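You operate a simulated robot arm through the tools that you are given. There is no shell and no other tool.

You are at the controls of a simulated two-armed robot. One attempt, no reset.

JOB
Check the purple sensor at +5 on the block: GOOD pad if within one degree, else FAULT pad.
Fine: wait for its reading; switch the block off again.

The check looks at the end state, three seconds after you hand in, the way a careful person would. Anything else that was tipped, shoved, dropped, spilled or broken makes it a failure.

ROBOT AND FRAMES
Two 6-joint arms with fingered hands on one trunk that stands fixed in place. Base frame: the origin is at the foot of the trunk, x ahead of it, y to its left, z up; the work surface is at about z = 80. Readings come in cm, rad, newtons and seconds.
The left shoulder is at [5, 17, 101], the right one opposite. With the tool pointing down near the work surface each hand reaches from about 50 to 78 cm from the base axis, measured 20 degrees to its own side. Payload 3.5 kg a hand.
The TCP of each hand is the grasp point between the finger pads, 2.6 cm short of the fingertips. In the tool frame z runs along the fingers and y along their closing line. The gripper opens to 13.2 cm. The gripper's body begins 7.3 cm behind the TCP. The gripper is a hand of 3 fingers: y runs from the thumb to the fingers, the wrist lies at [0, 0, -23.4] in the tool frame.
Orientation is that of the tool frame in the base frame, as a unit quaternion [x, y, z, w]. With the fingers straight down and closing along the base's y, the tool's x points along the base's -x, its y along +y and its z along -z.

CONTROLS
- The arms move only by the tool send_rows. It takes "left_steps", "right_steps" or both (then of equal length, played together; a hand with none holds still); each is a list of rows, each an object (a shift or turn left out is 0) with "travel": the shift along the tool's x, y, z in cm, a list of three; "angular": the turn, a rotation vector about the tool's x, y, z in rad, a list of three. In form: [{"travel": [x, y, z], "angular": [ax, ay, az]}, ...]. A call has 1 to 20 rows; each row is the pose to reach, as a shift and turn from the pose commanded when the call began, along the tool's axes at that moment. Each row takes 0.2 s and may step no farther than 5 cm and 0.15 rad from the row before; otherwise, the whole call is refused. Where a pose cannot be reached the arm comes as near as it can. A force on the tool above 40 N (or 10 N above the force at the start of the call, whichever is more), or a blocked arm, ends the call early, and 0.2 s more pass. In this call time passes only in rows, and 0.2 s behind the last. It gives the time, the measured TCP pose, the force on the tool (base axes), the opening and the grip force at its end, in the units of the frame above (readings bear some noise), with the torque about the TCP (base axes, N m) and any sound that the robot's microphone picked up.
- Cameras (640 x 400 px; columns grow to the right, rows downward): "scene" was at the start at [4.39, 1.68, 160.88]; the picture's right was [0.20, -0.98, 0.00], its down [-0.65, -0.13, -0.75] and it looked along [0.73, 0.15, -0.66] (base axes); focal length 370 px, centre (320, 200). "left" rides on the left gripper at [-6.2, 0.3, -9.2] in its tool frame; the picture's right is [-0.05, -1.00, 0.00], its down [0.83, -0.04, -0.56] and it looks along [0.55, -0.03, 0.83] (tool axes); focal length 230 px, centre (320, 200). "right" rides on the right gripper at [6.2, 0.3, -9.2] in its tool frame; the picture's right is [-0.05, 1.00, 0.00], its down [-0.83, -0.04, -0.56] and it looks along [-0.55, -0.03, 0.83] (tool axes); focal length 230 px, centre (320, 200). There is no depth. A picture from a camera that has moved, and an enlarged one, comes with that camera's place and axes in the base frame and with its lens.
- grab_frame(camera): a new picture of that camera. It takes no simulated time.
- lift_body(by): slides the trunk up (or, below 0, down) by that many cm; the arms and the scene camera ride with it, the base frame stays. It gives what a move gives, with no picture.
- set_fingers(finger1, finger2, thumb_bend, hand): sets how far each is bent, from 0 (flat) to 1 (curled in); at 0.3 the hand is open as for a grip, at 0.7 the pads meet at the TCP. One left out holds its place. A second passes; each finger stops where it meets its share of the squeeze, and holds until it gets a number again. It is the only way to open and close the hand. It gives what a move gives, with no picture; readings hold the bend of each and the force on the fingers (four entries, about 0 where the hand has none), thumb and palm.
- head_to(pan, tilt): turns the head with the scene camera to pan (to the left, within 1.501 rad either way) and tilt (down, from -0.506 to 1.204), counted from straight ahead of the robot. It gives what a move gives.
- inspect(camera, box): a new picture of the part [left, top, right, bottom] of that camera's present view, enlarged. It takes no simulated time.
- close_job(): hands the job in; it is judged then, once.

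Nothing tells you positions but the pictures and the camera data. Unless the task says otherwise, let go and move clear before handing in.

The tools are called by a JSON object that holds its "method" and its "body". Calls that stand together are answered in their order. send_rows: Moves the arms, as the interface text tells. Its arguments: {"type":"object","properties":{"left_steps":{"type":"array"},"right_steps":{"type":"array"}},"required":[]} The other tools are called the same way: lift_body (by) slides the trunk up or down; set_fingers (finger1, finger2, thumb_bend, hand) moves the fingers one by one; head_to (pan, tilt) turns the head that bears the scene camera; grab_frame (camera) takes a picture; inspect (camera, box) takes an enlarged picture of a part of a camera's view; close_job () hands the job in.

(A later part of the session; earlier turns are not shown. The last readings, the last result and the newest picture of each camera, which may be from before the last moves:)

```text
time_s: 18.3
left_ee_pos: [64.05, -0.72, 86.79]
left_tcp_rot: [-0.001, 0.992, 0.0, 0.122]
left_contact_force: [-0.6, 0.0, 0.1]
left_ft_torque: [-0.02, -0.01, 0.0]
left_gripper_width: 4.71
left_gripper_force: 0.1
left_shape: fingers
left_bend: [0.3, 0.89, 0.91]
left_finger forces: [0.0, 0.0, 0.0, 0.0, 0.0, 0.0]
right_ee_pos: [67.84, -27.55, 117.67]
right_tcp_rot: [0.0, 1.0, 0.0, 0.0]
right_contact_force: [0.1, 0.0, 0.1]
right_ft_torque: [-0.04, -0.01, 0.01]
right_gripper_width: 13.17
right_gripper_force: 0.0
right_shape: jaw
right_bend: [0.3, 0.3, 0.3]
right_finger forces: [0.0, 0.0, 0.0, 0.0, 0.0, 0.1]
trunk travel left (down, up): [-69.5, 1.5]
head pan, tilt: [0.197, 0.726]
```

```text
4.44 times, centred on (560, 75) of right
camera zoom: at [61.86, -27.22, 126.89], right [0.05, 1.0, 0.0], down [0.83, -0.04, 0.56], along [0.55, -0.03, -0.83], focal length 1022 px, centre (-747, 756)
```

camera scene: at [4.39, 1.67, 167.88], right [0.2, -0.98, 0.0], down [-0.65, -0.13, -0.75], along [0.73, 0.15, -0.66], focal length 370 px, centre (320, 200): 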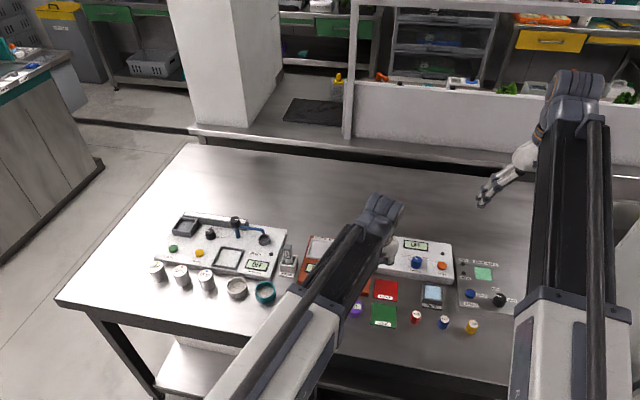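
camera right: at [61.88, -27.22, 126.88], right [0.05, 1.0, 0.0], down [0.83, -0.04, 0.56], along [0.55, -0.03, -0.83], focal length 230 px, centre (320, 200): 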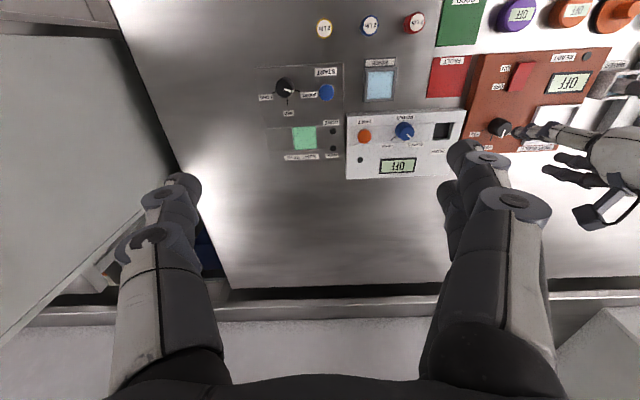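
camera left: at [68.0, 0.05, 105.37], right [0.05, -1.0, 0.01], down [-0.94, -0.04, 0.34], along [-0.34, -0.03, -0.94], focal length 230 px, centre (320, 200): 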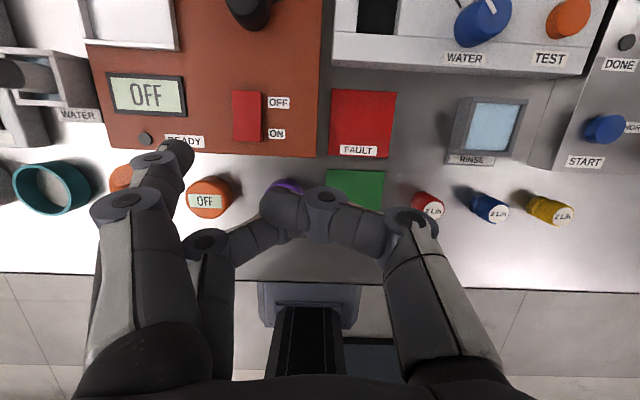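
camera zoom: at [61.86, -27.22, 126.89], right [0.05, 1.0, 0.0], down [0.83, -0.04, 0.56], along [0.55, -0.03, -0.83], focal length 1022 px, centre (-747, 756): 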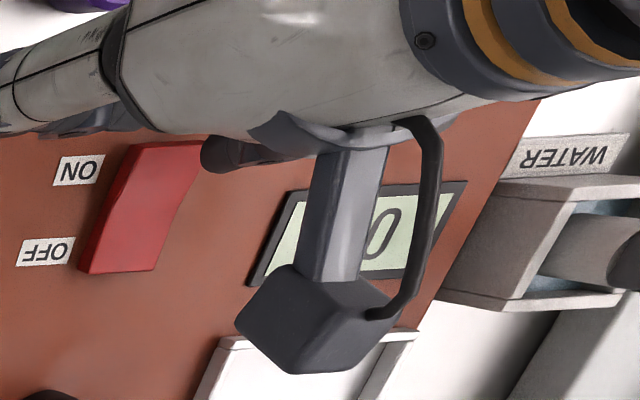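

The tip is a bit too close to the near-left edge of the rocker. I'll shift it 0.8 cm outward and 0.5 cm to the right, and look again.

{"method": "send_rows", "body": {"left_steps": [{"travel": [-0.776, -0.5, 0.193]}]}}

{"method": "inspect", "body": {"camera": "left", "box": [80, 40, 340, 200]}}

{"method": "inspect", "body": {"camera": "scene", "box": [320, 230, 420, 310]}}

```text
time_s: 18.7
left_ee_pos: [65.01, -1.12, 87.01]
left_tcp_rot: [0.0, 0.993, 0.0, 0.122]
left_contact_force: [0.7, -0.4, -0.5]
left_ft_torque: [-0.01, 0.01, 0.01]
left_gripper_width: 4.69
left_gripper_force: 0.1
left_shape: fingers
left_bend: [0.3, 0.89, 0.91]
left_finger forces: [0.0, 0.0, 0.1, 0.1, 0.0, 0.0]
right_ee_pos: [67.96, -27.47, 117.74]
right_tcp_rot: [0.0, 1.0, 0.0, 0.0]
right_contact_force: [0.9, 0.4, 0.2]
right_ft_torque: [0.02, -0.01, 0.0]
right_gripper_width: 13.19
right_gripper_force: 0.1
right_shape: jaw
right_bend: [0.3, 0.3, 0.3]
right_finger forces: [0.0, 0.0, 0.0, 0.0, 0.0, 0.0]
trunk travel left (down, up): [-69.5, 1.5]
head pan, tilt: [0.197, 0.726]
```

```text
2.46 times, centred on (210, 120) of left
camera zoom: at [68.55, -0.88, 97.43], right [0.05, -1.0, 0.01], down [-0.94, -0.04, 0.34], along [-0.34, -0.03, -0.94], focal length 566 px, centre (591, 397)
```

zoom: 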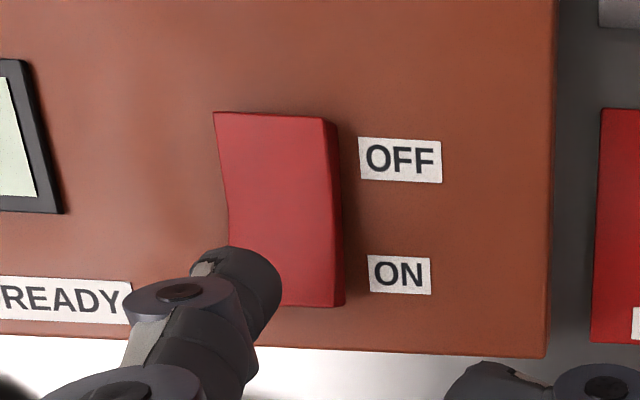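

```text
5.00 times, centred on (370, 270) of scene
camera zoom: at [4.4, 1.66, 167.87], right [0.2, -0.98, 0.0], down [-0.65, -0.13, -0.75], along [0.73, 0.15, -0.66], focal length 1853 px, centre (70, -150)
```

zoom: 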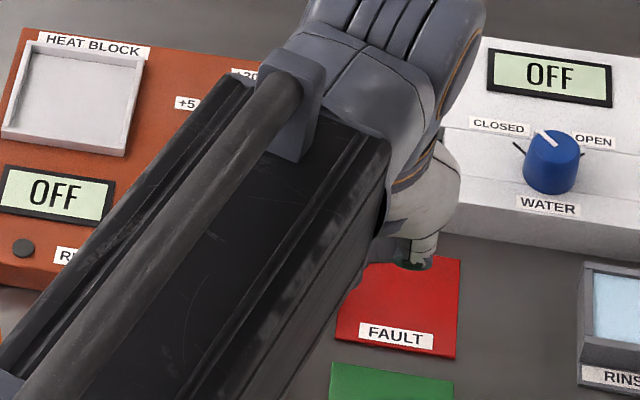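

The tip is now over the ON half. I'll press down in small steps.

{"method": "send_rows", "body": {"left_steps": [{"travel": [0.06, 0, 0.243]}, {"travel": [0.121, 0, 0.485]}, {"travel": [0.181, 0, 0.728]}, {"travel": [0.242, 0, 0.97]}]}}

{"method": "inspect", "body": {"camera": "left", "box": [60, 40, 340, 200]}}

```text
time_s: 19.7
left_ee_pos: [64.97, -1.17, 86.01]
left_tcp_rot: [0.0, 0.993, -0.001, 0.121]
left_contact_force: [0.2, -0.4, -0.1]
left_ft_torque: [0.01, 0.04, -0.01]
left_gripper_width: 4.7
left_gripper_force: 0.1
left_shape: fingers
left_bend: [0.3, 0.89, 0.91]
left_finger forces: [0.0, 0.1, 0.0, 0.0, 0.1, 0.1]
right_ee_pos: [67.9, -27.5, 117.74]
right_tcp_rot: [0.0, 1.0, 0.0, 0.0]
right_contact_force: [0.7, -0.7, -1.0]
right_ft_torque: [0.0, 0.01, -0.03]
right_gripper_width: 13.19
right_gripper_force: 0.0
right_shape: jaw
right_bend: [0.3, 0.3, 0.3]
right_finger forces: [0.1, 0.0, 0.0, 0.1, 0.0, 0.0]
trunk travel left (down, up): [-69.5, 1.5]
head pan, tilt: [0.197, 0.726]
```

```text
2.29 times, centred on (200, 120) of left
camera zoom: at [68.55, -0.97, 96.49], right [0.05, -1.0, 0.01], down [-0.94, -0.04, 0.34], along [-0.34, -0.03, -0.94], focal length 526 px, centre (594, 383)
```

zoom: 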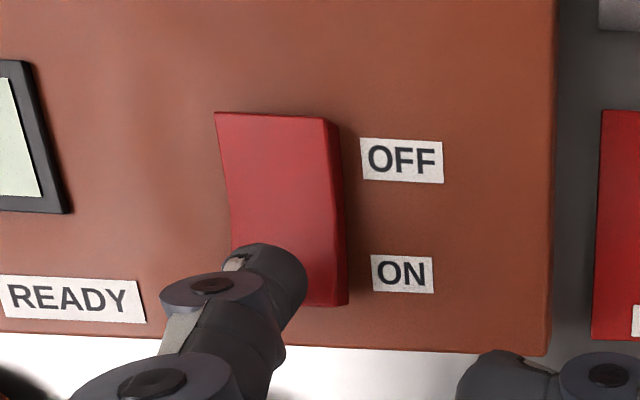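

No contact yet, so I'll continue down in small steps.

{"method": "send_rows", "body": {"left_steps": [{"travel": [0.048, 0, 0.194]}, {"travel": [0.097, 0, 0.388]}, {"travel": [0.145, 0, 0.582]}]}}

{"method": "inspect", "body": {"camera": "left", "box": [60, 20, 340, 200]}}

```text
time_s: 20.5
left_ee_pos: [64.85, -1.16, 85.53]
left_tcp_rot: [0.0, 0.993, 0.0, 0.122]
left_contact_force: [-0.2, -0.8, 1.0]
left_ft_torque: [0.12, -0.03, 0.01]
left_gripper_width: 4.74
left_gripper_force: 0.6
left_shape: fingers
left_bend: [0.3, 0.89, 0.91]
left_finger forces: [1.4, 0.1, 0.1, 0.1, 0.0, 0.0]
right_ee_pos: [67.85, -27.62, 117.7]
right_tcp_rot: [0.0, 1.0, 0.0, 0.0]
right_contact_force: [0.1, 1.1, -0.5]
right_ft_torque: [0.03, -0.01, 0.0]
right_gripper_width: 13.17
right_gripper_force: 0.2
right_shape: jaw
right_bend: [0.3, 0.3, 0.3]
right_finger forces: [0.0, 0.0, 0.1, 0.1, 0.1, 0.1]
trunk travel left (down, up): [-69.5, 1.5]
head pan, tilt: [0.197, 0.726]
```

```text
2.22 times, centred on (200, 110) of left
camera zoom: at [68.49, -1.0, 95.94], right [0.05, -1.0, 0.01], down [-0.94, -0.04, 0.34], along [-0.34, -0.03, -0.94], focal length 511 px, centre (587, 400)
```

zoom: 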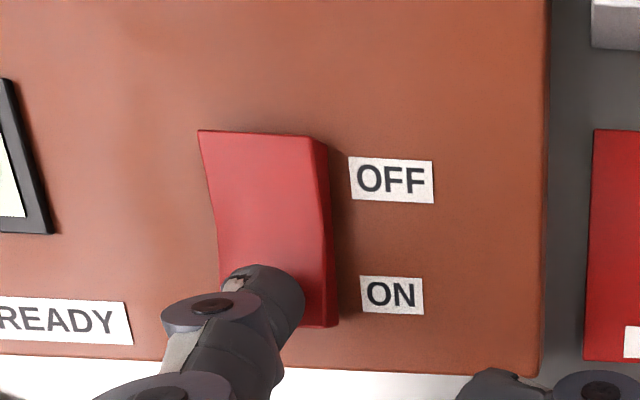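

Contact has begun (about 1 N). I'll press a little further.

{"method": "send_rows", "body": {"left_steps": [{"travel": [0.048, 0, 0.194]}, {"travel": [0.097, 0, 0.388]}]}}

{"method": "inspect", "body": {"camera": "left", "box": [0, 0, 340, 200]}}

{"method": "inspect", "body": {"camera": "scene", "box": [300, 230, 380, 310]}}

```text
time_s: 21.1
left_ee_pos: [64.77, -1.12, 85.0]
left_tcp_rot: [0.0, 0.993, 0.0, 0.121]
left_contact_force: [-1.5, -0.6, 2.9]
left_ft_torque: [0.2, -0.05, 0.03]
left_gripper_width: 4.76
left_gripper_force: 1.6
left_shape: fingers
left_bend: [0.3, 0.89, 0.91]
left_finger forces: [2.9, 0.1, 0.0, 0.0, 0.1, 0.0]
right_ee_pos: [67.82, -27.65, 117.8]
right_tcp_rot: [0.0, 1.0, 0.0, 0.0]
right_contact_force: [0.1, -0.1, 0.3]
right_ft_torque: [0.01, -0.01, 0.02]
right_gripper_width: 13.19
right_gripper_force: 0.1
right_shape: jaw
right_bend: [0.3, 0.3, 0.3]
right_finger forces: [0.0, 0.1, 0.0, 0.0, 0.1, 0.0]
trunk travel left (down, up): [-69.5, 1.5]
head pan, tilt: [0.197, 0.726]
```

```text
1.88 times, centred on (170, 100) of left
camera zoom: at [68.49, -0.97, 95.56], right [0.05, -1.0, 0.01], down [-0.94, -0.04, 0.34], along [-0.34, -0.03, -0.94], focal length 433 px, centre (602, 388)
```

zoom: 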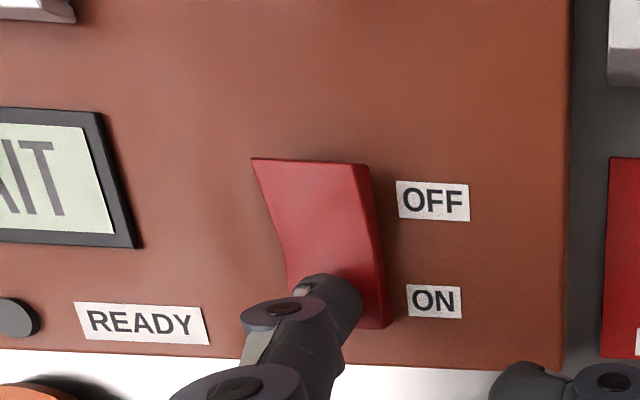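

```text
5.00 times, centred on (340, 270) of scene
camera zoom: at [4.35, 1.66, 167.88], right [0.2, -0.98, 0.0], down [-0.65, -0.13, -0.75], along [0.73, 0.15, -0.66], focal length 1853 px, centre (220, -150)
```

zoom: 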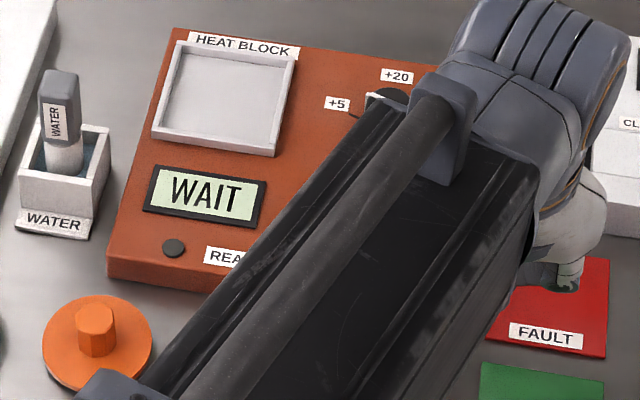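

The block turned on and shows WAIT. I'll lift clear, open the hand to half, and move above the purple sensor.

{"method": "send_rows", "body": {"left_steps": [{"travel": [-0.805, 0, -3.235]}, {"travel": [-1.611, 0, -6.469]}, {"travel": [-2.416, 0, -9.704]}, {"travel": [0.204, 2.27, -10.36], "angular": [0, 0.035, 0]}, {"travel": [2.824, 4.55, -11.009], "angular": [0, 0.069, 0]}]}}

{"method": "set_fingers", "body": {"hand": "left", "finger1": 0.5, "finger2": 0.3, "thumb_bend": 0.3}}

{"method": "set_fingers", "body": {"hand": "left", "finger1": 0.5, "finger2": 0.5, "thumb_bend": 0.5}}

{"method": "grab_frame", "body": {"camera": "left"}}

{"method": "inspect", "body": {"camera": "scene", "box": [280, 210, 420, 330]}}

{"method": "inspect", "body": {"camera": "right", "box": [440, 0, 640, 160]}}

```text
time_s: 22.3
left_ee_pos: [59.41, 3.4, 94.9]
left_tcp_rot: [0.0, 0.996, 0.001, 0.087]
left_contact_force: [1.0, -0.4, -0.4]
left_ft_torque: [-0.01, 0.01, -0.02]
left_gripper_width: 4.74
left_gripper_force: 0.2
left_shape: fingers
left_bend: [0.3, 0.89, 0.91]
left_finger forces: [0.1, 0.1, 0.0, 0.0, 0.1, 0.0]
right_ee_pos: [67.88, -27.63, 117.75]
right_tcp_rot: [0.0, 1.0, 0.0, 0.0]
right_contact_force: [1.4, 0.6, 0.4]
right_ft_torque: [-0.02, 0.0, 0.01]
right_gripper_width: 13.18
right_gripper_force: 0.0
right_shape: jaw
right_bend: [0.3, 0.3, 0.3]
right_finger forces: [0.1, 0.0, 0.0, 0.0, 0.0, 0.0]
trunk travel left (down, up): [-69.5, 1.5]
head pan, tilt: [0.197, 0.726]
```

```text
time_s: 23.3
left_ee_pos: [59.34, 3.36, 94.98]
left_tcp_rot: [0.0, 0.996, -0.001, 0.087]
left_contact_force: [-0.4, 0.5, -0.2]
left_ft_torque: [0.05, 0.02, -0.01]
left_gripper_width: 10.14
left_gripper_force: 0.1
left_shape: fingers
left_bend: [0.5, 0.3, 0.3]
left_finger forces: [0.1, 0.1, 0.0, 0.0, 0.0, 0.0]
right_ee_pos: [67.82, -27.59, 117.61]
right_tcp_rot: [0.0, 1.0, 0.0, 0.0]
right_contact_force: [0.2, 0.7, 0.6]
right_ft_torque: [0.0, -0.01, -0.02]
right_gripper_width: 13.18
right_gripper_force: 0.0
right_shape: jaw
right_bend: [0.3, 0.3, 0.3]
right_finger forces: [0.0, 0.0, 0.0, 0.1, 0.0, 0.0]
trunk travel left (down, up): [-69.5, 1.5]
head pan, tilt: [0.197, 0.726]
```

```text
time_s: 24.3
left_ee_pos: [59.34, 3.49, 95.05]
left_tcp_rot: [-0.001, 0.996, 0.0, 0.088]
left_contact_force: [-0.3, -0.1, 0.0]
left_ft_torque: [0.02, 0.01, 0.02]
left_gripper_width: 6.86
left_gripper_force: 0.0
left_shape: fingers
left_bend: [0.5, 0.5, 0.5]
left_finger forces: [0.0, 0.0, 0.0, 0.0, 0.0, 0.1]
right_ee_pos: [67.84, -27.57, 117.7]
right_tcp_rot: [-0.001, 1.0, 0.0, 0.0]
right_contact_force: [-0.1, 0.1, -0.6]
right_ft_torque: [-0.01, 0.0, -0.03]
right_gripper_width: 13.22
right_gripper_force: 0.0
right_shape: jaw
right_bend: [0.3, 0.3, 0.3]
right_finger forces: [0.1, 0.0, 0.0, 0.0, 0.1, 0.0]
trunk travel left (down, up): [-69.5, 1.5]
head pan, tilt: [0.197, 0.726]
```

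```text
taken
camera left: at [63.75, 3.66, 105.17], right [0.05, -1.0, 0.01], down [-0.91, -0.04, 0.4], along [-0.4, -0.03, -0.92], focal length 230 px, centre (320, 200)
```

left: 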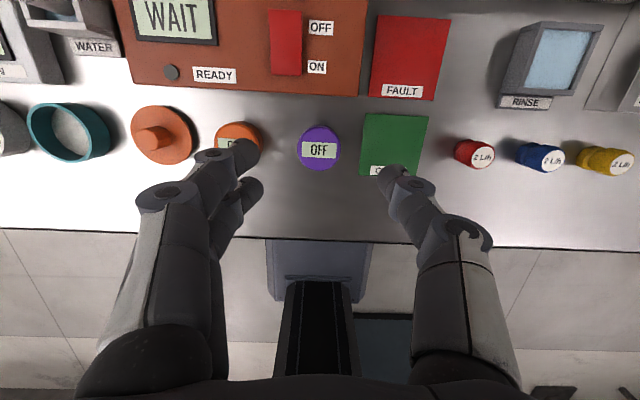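

```text
3.33 times, centred on (350, 270) of scene
camera zoom: at [4.39, 1.67, 167.88], right [0.2, -0.98, 0.0], down [-0.65, -0.13, -0.75], along [0.73, 0.15, -0.66], focal length 1235 px, centre (220, -33)
```

zoom: 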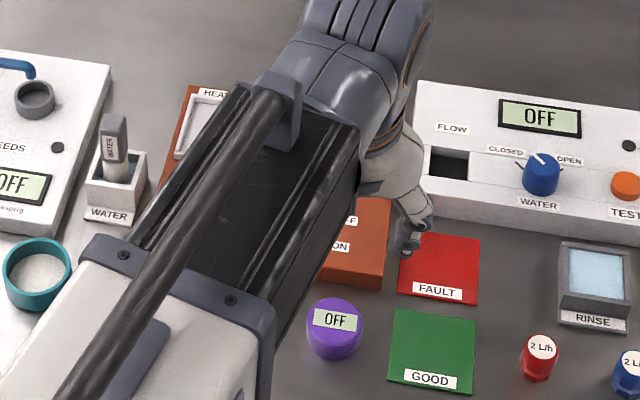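

```text
2.50 times, centred on (540, 80) of right
camera zoom: at [61.85, -27.22, 126.9], right [0.05, 1.0, 0.0], down [0.83, -0.04, 0.56], along [0.55, -0.03, -0.83], focal length 575 px, centre (-230, 500)
```

zoom: 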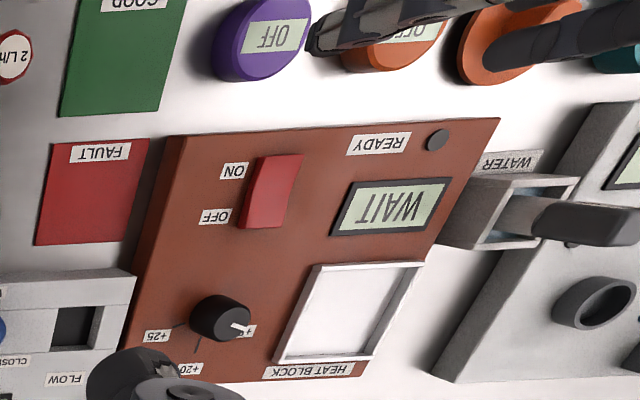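

The sensor is confirmed at (59.4, 3.4), directly below the hand. I'll descend in two stages.

{"method": "send_rows", "body": {"left_steps": [{"travel": [0.49, 0, 2.79]}, {"travel": [0.99, 0, 5.58]}, {"travel": [1.48, 0, 8.37]}]}}

{"method": "inspect", "body": {"camera": "left", "box": [200, 80, 440, 230]}}

{"method": "inspect", "body": {"camera": "right", "box": [490, 0, 640, 80]}}

{"method": "inspect", "body": {"camera": "scene", "box": [330, 270, 420, 330]}}

```text
time_s: 25.1
left_ee_pos: [59.39, 3.46, 86.46]
left_tcp_rot: [0.0, 0.996, 0.0, 0.089]
left_contact_force: [-0.4, -0.3, 0.0]
left_ft_torque: [0.01, 0.01, -0.02]
left_gripper_width: 6.82
left_gripper_force: 0.0
left_shape: fingers
left_bend: [0.5, 0.5, 0.5]
left_finger forces: [0.0, 0.0, 0.1, 0.0, 0.1, 0.1]
right_ee_pos: [67.89, -27.69, 117.7]
right_tcp_rot: [0.0, 1.0, 0.0, 0.0]
right_contact_force: [0.8, 0.9, 0.0]
right_ft_torque: [0.02, -0.03, -0.05]
right_gripper_width: 13.19
right_gripper_force: 0.1
right_shape: jaw
right_bend: [0.3, 0.3, 0.3]
right_finger forces: [0.1, 0.0, 0.0, 0.0, 0.1, 0.1]
trunk travel left (down, up): [-69.5, 1.5]
head pan, tilt: [0.197, 0.726]
```

```text
2.67 times, centred on (320, 155) of left
camera zoom: at [63.77, 3.67, 96.63], right [0.05, -1.0, 0.01], down [-0.91, -0.04, 0.4], along [-0.4, -0.03, -0.92], focal length 614 px, centre (320, 320)
```

zoom: 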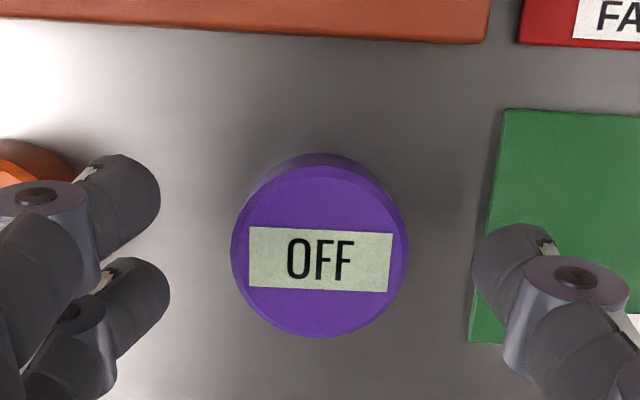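

```text
4.27 times, centred on (565, 40) of right
camera zoom: at [61.86, -27.22, 126.89], right [0.05, 1.0, 0.0], down [0.83, -0.04, 0.56], along [0.55, -0.03, -0.83], focal length 982 px, centre (-725, 883)
```

zoom: 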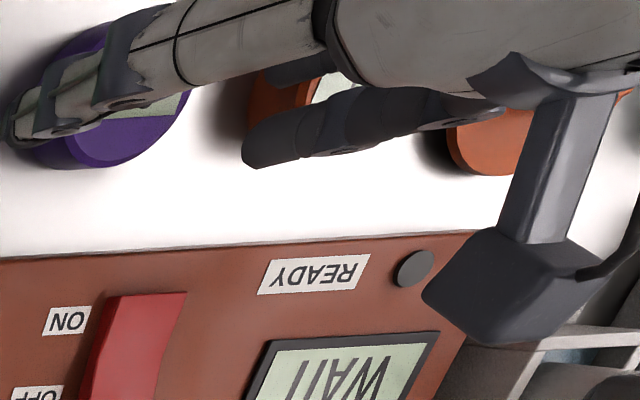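

```text
6.67 times, centred on (375, 300) of scene
camera zoom: at [4.41, 1.67, 167.88], right [0.2, -0.98, 0.0], down [-0.65, -0.13, -0.75], along [0.73, 0.15, -0.66], focal length 2470 px, centre (-47, -467)
```

zoom: 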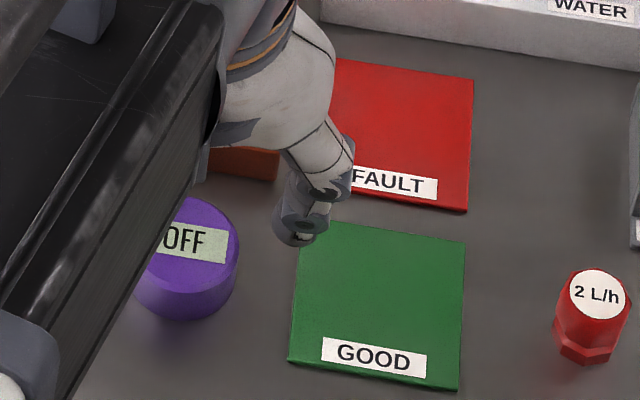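

The sensor is centred sideways, but the tilt puts the fingertips about 0.45 cm too far out, so I'll correct that while lowering to grip height.

{"method": "send_rows", "body": {"left_steps": [{"travel": [0.3, 0, 0.73]}, {"travel": [0.58, 0, 1.46]}, {"travel": [0.843, 0, 2.187]}]}}

{"method": "inspect", "body": {"camera": "left", "box": [200, 80, 440, 230]}}

{"method": "inspect", "body": {"camera": "scene", "box": [330, 270, 420, 330]}}

```text
time_s: 25.9
left_ee_pos: [59.06, 3.31, 84.12]
left_tcp_rot: [-0.001, 0.996, 0.0, 0.087]
left_contact_force: [-0.5, 0.8, 1.2]
left_ft_torque: [0.01, -0.04, 0.02]
left_gripper_width: 6.85
left_gripper_force: 0.1
left_shape: fingers
left_bend: [0.5, 0.5, 0.5]
left_finger forces: [0.0, 0.0, 0.1, 0.0, 0.0, 0.0]
right_ee_pos: [67.87, -27.65, 117.66]
right_tcp_rot: [0.0, 1.0, 0.0, 0.001]
right_contact_force: [-0.4, -0.1, -0.2]
right_ft_torque: [0.0, -0.01, 0.01]
right_gripper_width: 13.2
right_gripper_force: 0.1
right_shape: jaw
right_bend: [0.3, 0.3, 0.3]
right_finger forces: [0.1, 0.0, 0.0, 0.0, 0.0, 0.0]
trunk travel left (down, up): [-69.5, 1.5]
head pan, tilt: [0.197, 0.726]
```

```text
2.67 times, centred on (320, 155) of left
camera zoom: at [63.32, 3.61, 94.36], right [0.05, -1.0, 0.01], down [-0.91, -0.04, 0.4], along [-0.4, -0.03, -0.92], focal length 614 px, centre (320, 320)
```

zoom: 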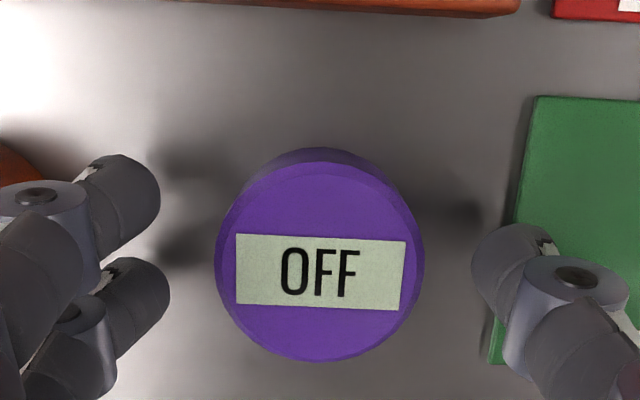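

```text
6.67 times, centred on (375, 300) of scene
camera zoom: at [4.39, 1.67, 167.88], right [0.2, -0.98, 0.0], down [-0.65, -0.13, -0.75], along [0.73, 0.15, -0.66], focal length 2470 px, centre (-47, -467)
```

zoom: 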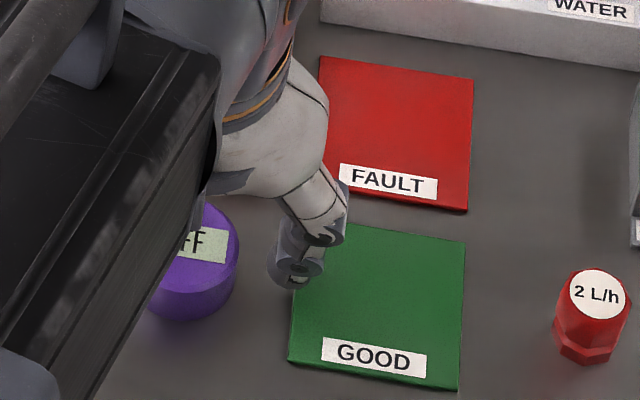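

Aligned; now I'll close the fingers on the sensor.

{"method": "set_fingers", "body": {"hand": "left", "finger1": 0.66, "finger2": 0.66, "thumb_bend": 0.66}}

{"method": "inspect", "body": {"camera": "left", "box": [200, 80, 440, 230]}}

{"method": "inspect", "body": {"camera": "scene", "box": [280, 210, 420, 330]}}

```text
time_s: 26.9
left_ee_pos: [58.89, 3.33, 84.2]
left_tcp_rot: [0.0, 0.996, 0.0, 0.088]
left_contact_force: [-1.3, -0.8, 0.1]
left_ft_torque: [-0.02, -0.02, -0.01]
left_gripper_width: 3.92
left_gripper_force: 10.5
left_shape: fingers
left_bend: [0.6, 0.59, 0.61]
left_finger forces: [4.8, 5.1, 0.0, 0.0, 9.6, 0.0]
right_ee_pos: [67.84, -27.5, 117.65]
right_tcp_rot: [-0.001, 1.0, 0.0, 0.001]
right_contact_force: [0.2, -1.0, 0.1]
right_ft_torque: [-0.02, -0.02, -0.02]
right_gripper_width: 13.18
right_gripper_force: 0.0
right_shape: jaw
right_bend: [0.3, 0.3, 0.3]
right_finger forces: [0.0, 0.0, 0.0, 0.0, 0.0, 0.0]
trunk travel left (down, up): [-69.5, 1.5]
head pan, tilt: [0.197, 0.726]
```

```text
2.67 times, centred on (320, 155) of left
camera zoom: at [63.33, 3.61, 94.38], right [0.05, -1.0, 0.01], down [-0.91, -0.04, 0.4], along [-0.4, -0.03, -0.92], focal length 614 px, centre (320, 320)
```

zoom: 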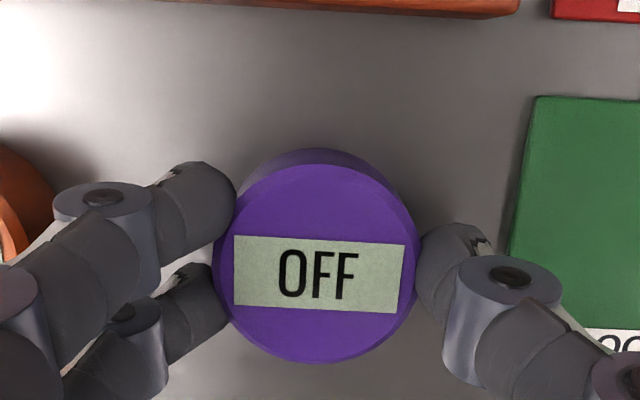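

```text
3.33 times, centred on (350, 270) of scene
camera zoom: at [4.39, 1.67, 167.88], right [0.2, -0.98, 0.0], down [-0.65, -0.13, -0.75], along [0.73, 0.15, -0.66], focal length 1235 px, centre (220, -33)
```

zoom: 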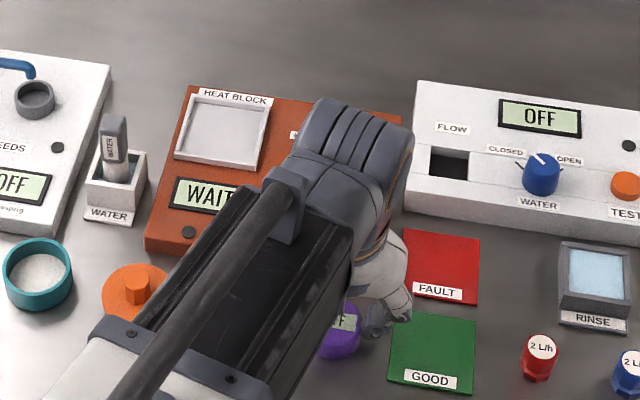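

Good symmetric grip at about 10 N. I'll lift and check that the sensor comes along level.

{"method": "send_rows", "body": {"left_steps": [{"travel": [-0.174, 0, -0.985]}, {"travel": [-0.348, 0, -1.97]}, {"travel": [-0.87, 0, -4.92]}, {"travel": [-1.39, 0, -7.88]}, {"travel": [-1.915, 0, -10.83]}]}}

{"method": "grab_frame", "body": {"camera": "left"}}

{"method": "inspect", "body": {"camera": "scene", "box": [280, 200, 420, 320]}}

```text
time_s: 28.1
left_ee_pos: [58.96, 3.4, 95.24]
left_tcp_rot: [0.0, 0.996, 0.0, 0.087]
left_contact_force: [-0.4, -0.8, -0.2]
left_ft_torque: [-0.02, -0.01, -0.01]
left_gripper_width: 3.91
left_gripper_force: 10.3
left_shape: fingers
left_bend: [0.6, 0.59, 0.61]
left_finger forces: [4.9, 5.2, 0.0, 0.0, 9.6, 0.1]
right_ee_pos: [67.84, -27.54, 117.72]
right_tcp_rot: [0.0, 1.0, 0.0, 0.0]
right_contact_force: [0.3, 0.5, -0.4]
right_ft_torque: [-0.03, 0.02, 0.0]
right_gripper_width: 13.18
right_gripper_force: 0.1
right_shape: jaw
right_bend: [0.3, 0.3, 0.3]
right_finger forces: [0.1, 0.1, 0.0, 0.0, 0.0, 0.0]
trunk travel left (down, up): [-69.5, 1.5]
head pan, tilt: [0.197, 0.726]
```

```text
taken
camera left: at [63.31, 3.61, 105.43], right [0.05, -1.0, 0.01], down [-0.91, -0.04, 0.4], along [-0.4, -0.03, -0.92], focal length 230 px, centre (320, 200)
```

left: 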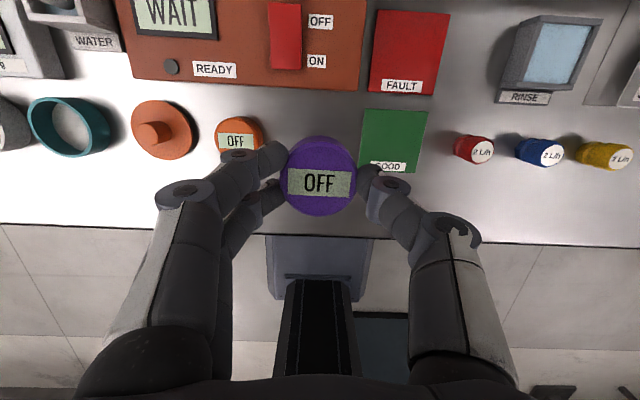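

```text
3.33 times, centred on (350, 260) of scene
camera zoom: at [4.38, 1.67, 167.87], right [0.2, -0.98, 0.0], down [-0.65, -0.13, -0.75], along [0.73, 0.15, -0.66], focal length 1235 px, centre (220, 0)
```

zoom: 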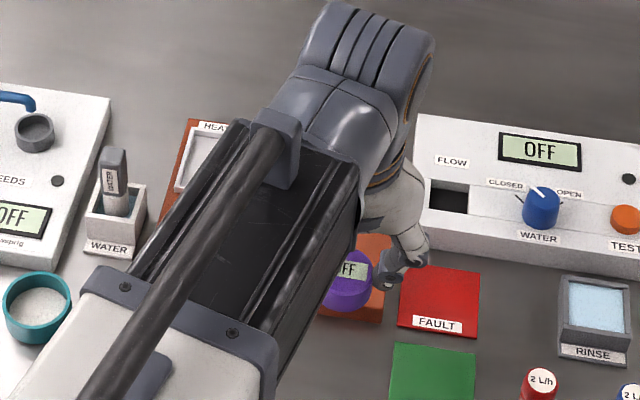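

The sensor is held level. I'll carry it at height to above the heat-block plate.

{"method": "send_rows", "body": {"left_steps": [{"travel": [-2.82, 2.04, 0.5]}, {"travel": [-5.65, 4.08, 1.0]}, {"travel": [-8.47, 6.13, 1.5]}, {"travel": [-11.29, 8.17, 2.0]}, {"travel": [-14.12, 10.21, 2.5]}, {"travel": [-16.94, 12.25, 2.995]}]}}

{"method": "grab_frame", "body": {"camera": "left"}}

{"method": "grab_frame", "body": {"camera": "scene"}}

{"method": "grab_frame", "body": {"camera": "right"}}

```text
time_s: 29.5
left_ee_pos: [76.23, 15.61, 95.06]
left_tcp_rot: [0.001, 0.996, 0.0, 0.087]
left_contact_force: [0.6, -0.3, -0.7]
left_ft_torque: [-0.01, 0.03, 0.0]
left_gripper_width: 3.86
left_gripper_force: 9.9
left_shape: fingers
left_bend: [0.6, 0.59, 0.61]
left_finger forces: [4.8, 5.1, 0.0, 0.0, 9.4, 0.0]
right_ee_pos: [67.87, -27.47, 117.76]
right_tcp_rot: [0.0, 1.0, 0.0, 0.0]
right_contact_force: [0.4, 1.0, 0.4]
right_ft_torque: [0.02, -0.06, 0.0]
right_gripper_width: 13.18
right_gripper_force: 0.1
right_shape: jaw
right_bend: [0.3, 0.3, 0.3]
right_finger forces: [0.1, 0.0, 0.0, 0.1, 0.1, 0.0]
trunk travel left (down, up): [-69.5, 1.5]
head pan, tilt: [0.197, 0.726]
```

```text
taken
camera left: at [80.52, 15.87, 105.3], right [0.05, -1.0, 0.01], down [-0.91, -0.04, 0.4], along [-0.4, -0.03, -0.92], focal length 230 px, centre (320, 200)
```

left: 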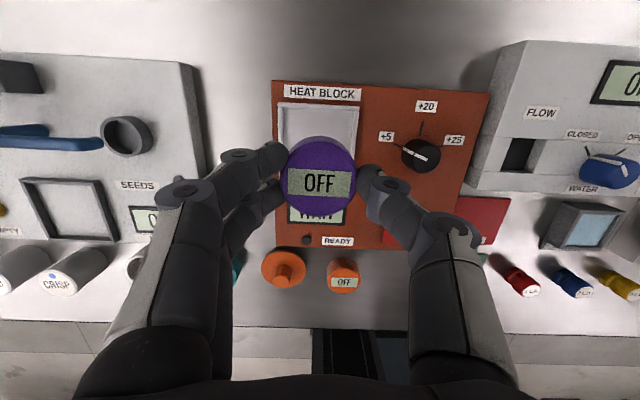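

```text
taken
camera scene: at [4.43, 1.7, 167.87], right [0.2, -0.98, 0.0], down [-0.65, -0.13, -0.75], along [0.73, 0.15, -0.66], focal length 370 px, centre (320, 200)
```

scene: 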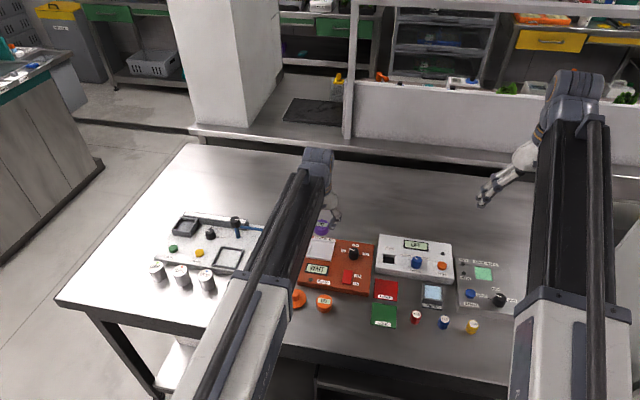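

```text
taken
camera right: at [61.88, -27.2, 126.88], right [0.05, 1.0, 0.0], down [0.83, -0.04, 0.55], along [0.55, -0.03, -0.83], focal length 230 px, centre (320, 200)
```

right: 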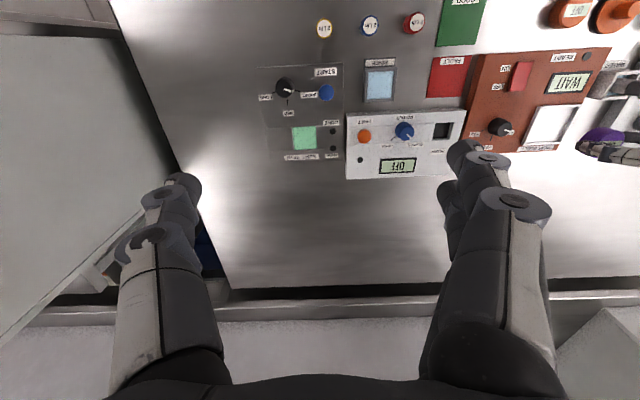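

I'm above the block. I'll zoom in to verify the plate position relative to the sensor.

{"method": "inspect", "body": {"camera": "left", "box": [240, 70, 400, 170]}}

{"method": "inspect", "body": {"camera": "scene", "box": [290, 200, 370, 270]}}

{"method": "inspect", "body": {"camera": "right", "box": [500, 80, 640, 180]}}

```text
4.00 times, centred on (320, 120) of left
camera zoom: at [80.52, 15.87, 105.3], right [0.05, -1.0, 0.01], down [-0.91, -0.04, 0.4], along [-0.4, -0.03, -0.92], focal length 920 px, centre (320, 520)
```

zoom: 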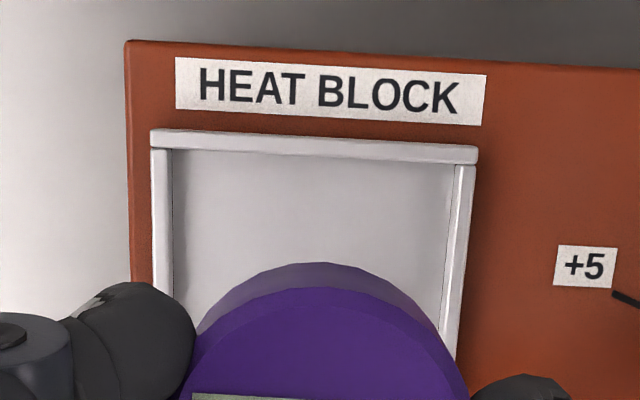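

```text
5.71 times, centred on (330, 235) of scene
camera zoom: at [4.43, 1.7, 167.87], right [0.2, -0.98, 0.0], down [-0.65, -0.13, -0.75], along [0.73, 0.15, -0.66], focal length 2117 px, centre (263, 0)
```

zoom: 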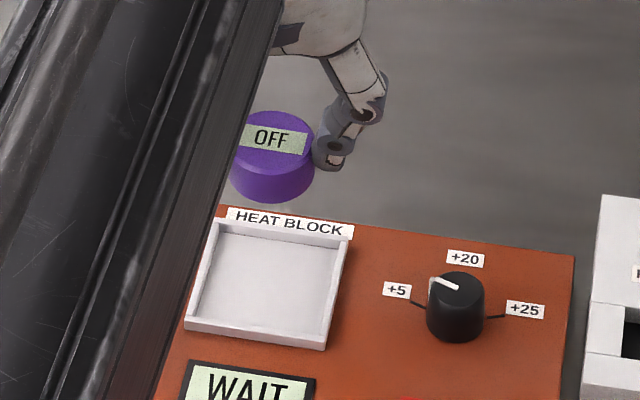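

```text
4.00 times, centred on (570, 130) of right
camera zoom: at [61.88, -27.2, 126.88], right [0.05, 1.0, 0.0], down [0.83, -0.04, 0.55], along [0.55, -0.03, -0.83], focal length 920 px, centre (-680, 480)
```

zoom: 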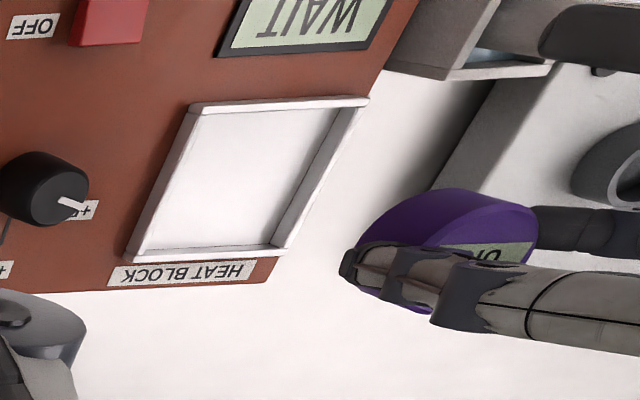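

The plate centre is about (76.5, 15.8) and the sensor centre is about (76.6, 15.7), so they line up. I'll descend to just above the plate.

{"method": "send_rows", "body": {"left_steps": [{"travel": [0.424, 0, 2.396]}, {"travel": [0.847, 0, 4.792]}, {"travel": [1.06, 0, 6.0]}, {"travel": [1.271, 0, 7.188]}]}}

{"method": "inspect", "body": {"camera": "left", "box": [200, 60, 440, 230]}}

{"method": "inspect", "body": {"camera": "scene", "box": [290, 200, 370, 270]}}

{"method": "inspect", "body": {"camera": "right", "box": [500, 80, 640, 180]}}

```text
time_s: 30.5
left_ee_pos: [76.16, 15.64, 87.92]
left_tcp_rot: [0.0, 0.996, -0.001, 0.088]
left_contact_force: [0.0, -0.6, -1.2]
left_ft_torque: [-0.01, 0.0, -0.01]
left_gripper_width: 3.89
left_gripper_force: 9.9
left_shape: fingers
left_bend: [0.6, 0.59, 0.61]
left_finger forces: [4.8, 5.2, 0.1, 0.1, 9.5, 0.2]
right_ee_pos: [67.93, -27.62, 117.67]
right_tcp_rot: [0.0, 1.0, 0.0, 0.0]
right_contact_force: [0.6, 0.6, -0.1]
right_ft_torque: [0.0, 0.0, -0.01]
right_gripper_width: 13.19
right_gripper_force: 0.1
right_shape: jaw
right_bend: [0.3, 0.3, 0.3]
right_finger forces: [0.0, 0.1, 0.0, 0.0, 0.0, 0.0]
trunk travel left (down, up): [-69.5, 1.5]
head pan, tilt: [0.197, 0.726]
```

```text
2.35 times, centred on (320, 145) of left
camera zoom: at [80.52, 15.87, 98.09], right [0.05, -1.0, 0.01], down [-0.91, -0.04, 0.4], along [-0.4, -0.03, -0.92], focal length 541 px, centre (320, 329)
```

zoom: 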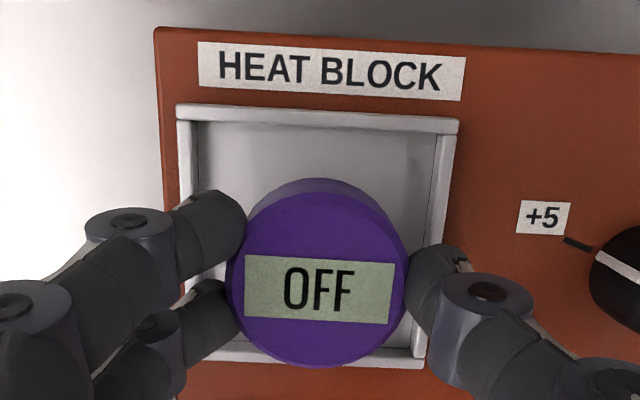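

```text
5.71 times, centred on (330, 235) of scene
camera zoom: at [4.41, 1.67, 167.88], right [0.2, -0.98, 0.0], down [-0.65, -0.13, -0.75], along [0.73, 0.15, -0.66], focal length 2117 px, centre (263, 0)
```

zoom: 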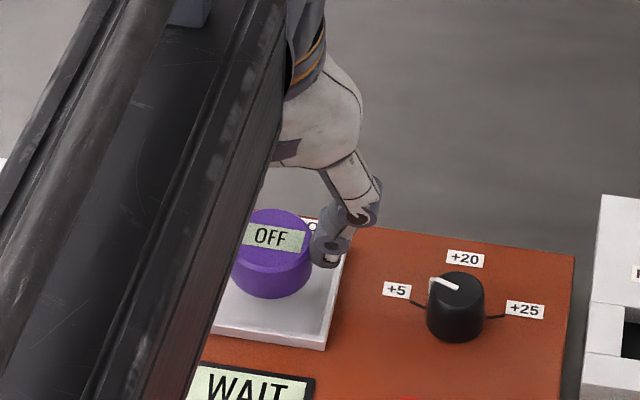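

```text
4.00 times, centred on (570, 130) of right
camera zoom: at [61.86, -27.22, 126.89], right [0.05, 1.0, 0.0], down [0.83, -0.04, 0.56], along [0.55, -0.03, -0.83], focal length 920 px, centre (-680, 480)
```

zoom: 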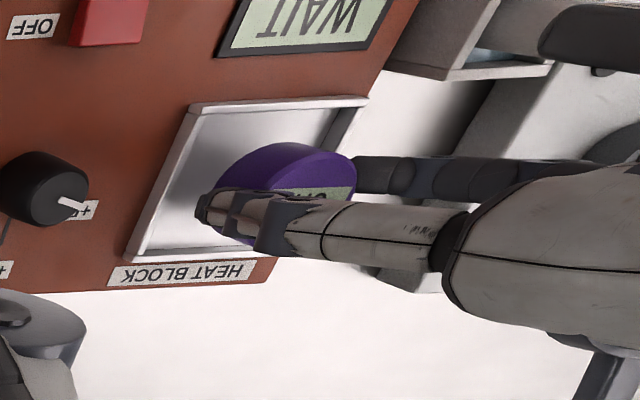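

Sensor is centred inside the frame. I'll lower gently until it nearly touches.

{"method": "send_rows", "body": {"left_steps": [{"travel": [0.044, 0, 0.246]}, {"travel": [0.087, 0, 0.492]}, {"travel": [0.13, 0, 0.739]}]}}

{"method": "inspect", "body": {"camera": "left", "box": [200, 60, 440, 230]}}

{"method": "inspect", "body": {"camera": "right", "box": [520, 90, 600, 150]}}

{"method": "inspect", "body": {"camera": "scene", "box": [310, 220, 350, 255]}}

```text
time_s: 31.3
left_ee_pos: [76.21, 15.64, 87.19]
left_tcp_rot: [0.0, 0.996, 0.001, 0.087]
left_contact_force: [0.4, 0.4, -0.6]
left_ft_torque: [0.0, 0.03, -0.04]
left_gripper_width: 3.87
left_gripper_force: 10.0
left_shape: fingers
left_bend: [0.6, 0.59, 0.61]
left_finger forces: [4.8, 5.2, 0.0, 0.1, 9.5, 0.1]
right_ee_pos: [67.86, -27.56, 117.74]
right_tcp_rot: [0.0, 1.0, 0.0, 0.0]
right_contact_force: [-0.5, 0.6, 0.4]
right_ft_torque: [0.04, 0.01, 0.0]
right_gripper_width: 13.2
right_gripper_force: 0.0
right_shape: jaw
right_bend: [0.3, 0.3, 0.3]
right_finger forces: [0.0, 0.1, 0.0, 0.1, 0.1, 0.1]
trunk travel left (down, up): [-69.5, 1.5]
head pan, tilt: [0.197, 0.726]
```

```text
2.35 times, centred on (320, 145) of left
camera zoom: at [80.55, 15.86, 97.39], right [0.05, -1.0, 0.01], down [-0.91, -0.04, 0.4], along [-0.4, -0.03, -0.92], focal length 541 px, centre (320, 329)
```

zoom: 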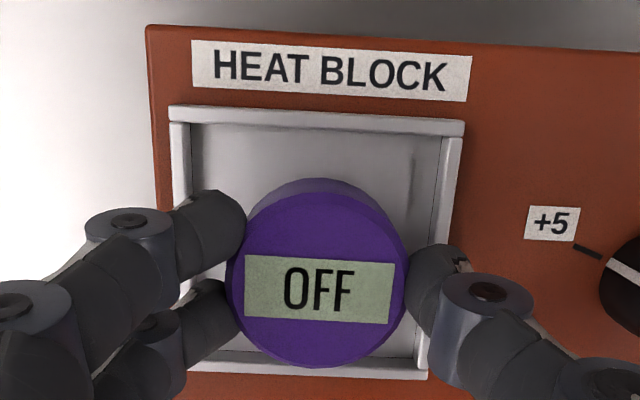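

```text
6.67 times, centred on (560, 120) of right
camera zoom: at [61.85, -27.22, 126.89], right [0.05, 1.0, 0.0], down [0.83, -0.04, 0.56], along [0.55, -0.03, -0.83], focal length 1534 px, centre (-1280, 733)
```

zoom: 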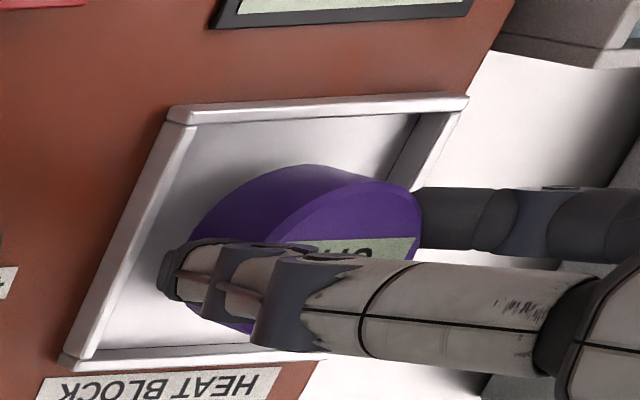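

```text
11.43 times, centred on (330, 238) of scene
camera zoom: at [4.4, 1.67, 167.88], right [0.2, -0.98, 0.0], down [-0.65, -0.13, -0.75], along [0.73, 0.15, -0.66], focal length 4235 px, centre (206, -229)
```

zoom: 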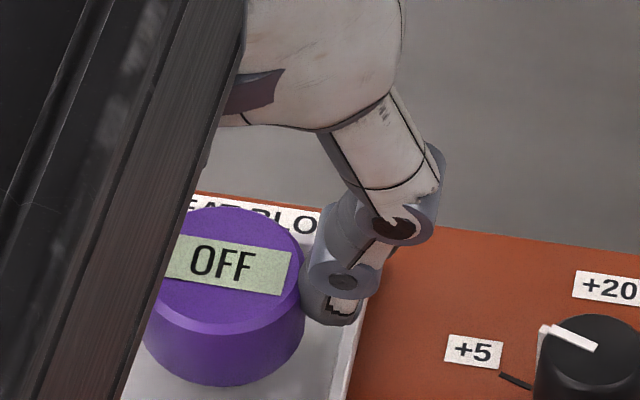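

No contact yet, so I'll lower slightly more while watching the force.

{"method": "send_rows", "body": {"left_steps": [{"travel": [0.026, 0, 0.148]}, {"travel": [0.052, 0, 0.295]}]}}

{"method": "inspect", "body": {"camera": "scene", "box": [310, 220, 350, 255]}}

{"method": "inspect", "body": {"camera": "left", "box": [200, 60, 440, 230]}}

```text
time_s: 31.9
left_ee_pos: [76.17, 15.66, 86.87]
left_tcp_rot: [0.0, 0.996, 0.001, 0.088]
left_contact_force: [-0.3, -1.3, -0.7]
left_ft_torque: [0.0, -0.01, 0.04]
left_gripper_width: 3.9
left_gripper_force: 10.0
left_shape: fingers
left_bend: [0.6, 0.59, 0.61]
left_finger forces: [4.8, 5.1, 0.1, 0.1, 9.5, 0.1]
right_ee_pos: [67.93, -27.61, 117.56]
right_tcp_rot: [0.001, 1.0, 0.0, 0.0]
right_contact_force: [-0.9, 0.2, -0.2]
right_ft_torque: [-0.01, 0.02, -0.01]
right_gripper_width: 13.19
right_gripper_force: 0.0
right_shape: jaw
right_bend: [0.3, 0.3, 0.3]
right_finger forces: [0.0, 0.0, 0.0, 0.0, 0.1, 0.0]
trunk travel left (down, up): [-69.5, 1.5]
head pan, tilt: [0.197, 0.726]
```

```text
11.43 times, centred on (330, 238) of scene
camera zoom: at [4.4, 1.67, 167.88], right [0.2, -0.98, 0.0], down [-0.65, -0.13, -0.75], along [0.73, 0.15, -0.66], focal length 4235 px, centre (206, -229)
```

zoom: 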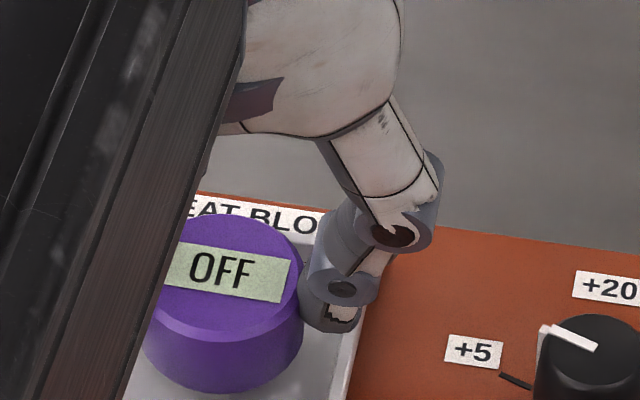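

```text
2.35 times, centred on (320, 145) of left
camera zoom: at [80.56, 15.88, 97.09], right [0.05, -1.0, 0.01], down [-0.91, -0.04, 0.4], along [-0.4, -0.03, -0.92], focal length 541 px, centre (320, 329)
```

zoom: 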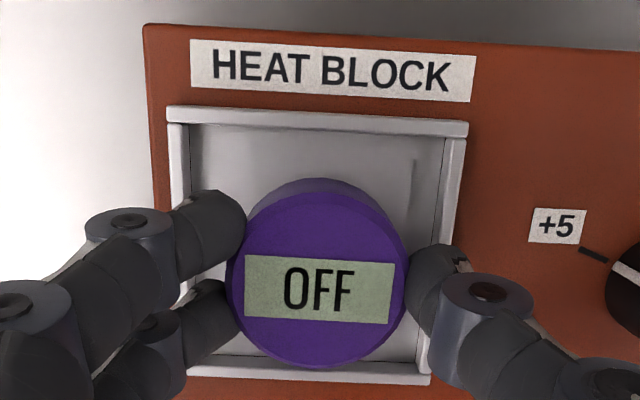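

{"method": "send_rows", "body": {"left_steps": [{"travel": [0.026, 0, 0.148]}]}}

```text
time_s: 32.3
left_ee_pos: [76.21, 15.64, 86.77]
left_tcp_rot: [0.0, 0.996, 0.0, 0.087]
left_contact_force: [-0.2, -0.4, -0.6]
left_ft_torque: [0.03, 0.0, 0.03]
left_gripper_width: 3.9
left_gripper_force: 9.9
left_shape: fingers
left_bend: [0.6, 0.59, 0.61]
left_finger forces: [4.9, 5.1, 0.0, 0.0, 9.5, 0.1]
right_ee_pos: [67.85, -27.55, 117.55]
right_tcp_rot: [0.0, 1.0, 0.0, 0.0]
right_contact_force: [-0.7, -0.7, 0.9]
right_ft_torque: [0.04, 0.01, -0.01]
right_gripper_width: 13.18
right_gripper_force: 0.0
right_shape: jaw
right_bend: [0.3, 0.3, 0.3]
right_finger forces: [0.0, 0.0, 0.0, 0.0, 0.1, 0.0]
trunk travel left (down, up): [-69.5, 1.5]
head pan, tilt: [0.197, 0.726]
```

The sensor is within a couple of millimetres of the plate. I'll release by opening just slightly.

{"method": "set_fingers", "body": {"hand": "left", "finger1": 0.55, "finger2": 0.55, "thumb_bend": 0.55}}

{"method": "inspect", "body": {"camera": "left", "box": [200, 60, 440, 230]}}

{"method": "inspect", "body": {"camera": "scene", "box": [290, 210, 380, 275]}}

```text
time_s: 33.3
left_ee_pos: [76.28, 15.67, 86.8]
left_tcp_rot: [0.0, 0.996, 0.0, 0.087]
left_contact_force: [-0.1, 0.5, 0.4]
left_ft_torque: [0.03, 0.02, 0.01]
left_gripper_width: 5.05
left_gripper_force: 0.0
left_shape: fingers
left_bend: [0.55, 0.55, 0.55]
left_finger forces: [0.0, 0.1, 0.0, 0.0, 0.1, 0.0]
right_ee_pos: [67.82, -27.5, 117.74]
right_tcp_rot: [0.0, 1.0, 0.0, 0.0]
right_contact_force: [0.7, 0.3, 0.0]
right_ft_torque: [0.03, 0.0, 0.02]
right_gripper_width: 13.19
right_gripper_force: 0.0
right_shape: jaw
right_bend: [0.3, 0.3, 0.3]
right_finger forces: [0.0, 0.0, 0.0, 0.0, 0.1, 0.0]
trunk travel left (down, up): [-69.5, 1.5]
head pan, tilt: [0.197, 0.726]
```

```text
2.35 times, centred on (320, 145) of left
camera zoom: at [80.55, 15.89, 96.94], right [0.05, -1.0, 0.01], down [-0.91, -0.04, 0.4], along [-0.4, -0.03, -0.92], focal length 541 px, centre (320, 329)
```

zoom: 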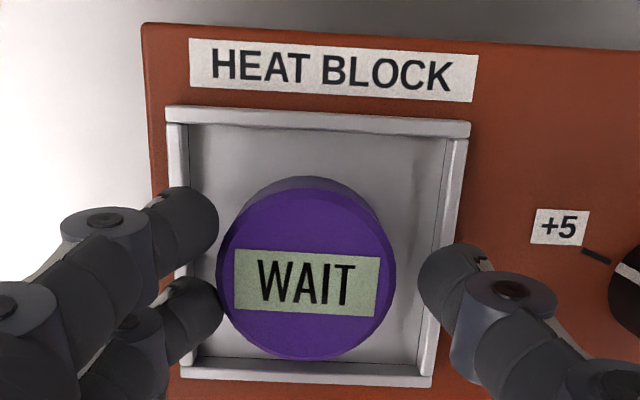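

```text
6.15 times, centred on (335, 242) of scene
camera zoom: at [4.39, 1.67, 167.88], right [0.2, -0.98, 0.0], down [-0.65, -0.13, -0.75], along [0.73, 0.15, -0.66], focal length 2280 px, centre (228, -62)
```

zoom: 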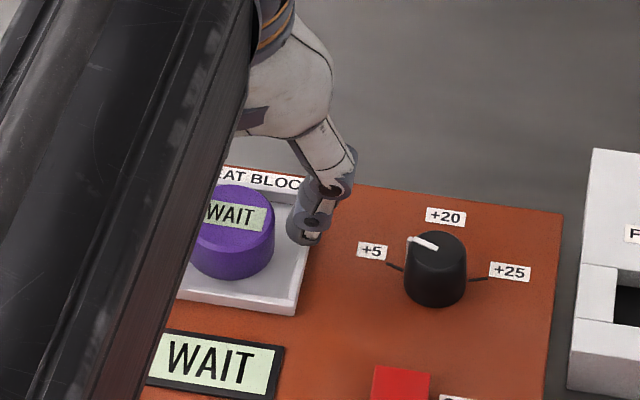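

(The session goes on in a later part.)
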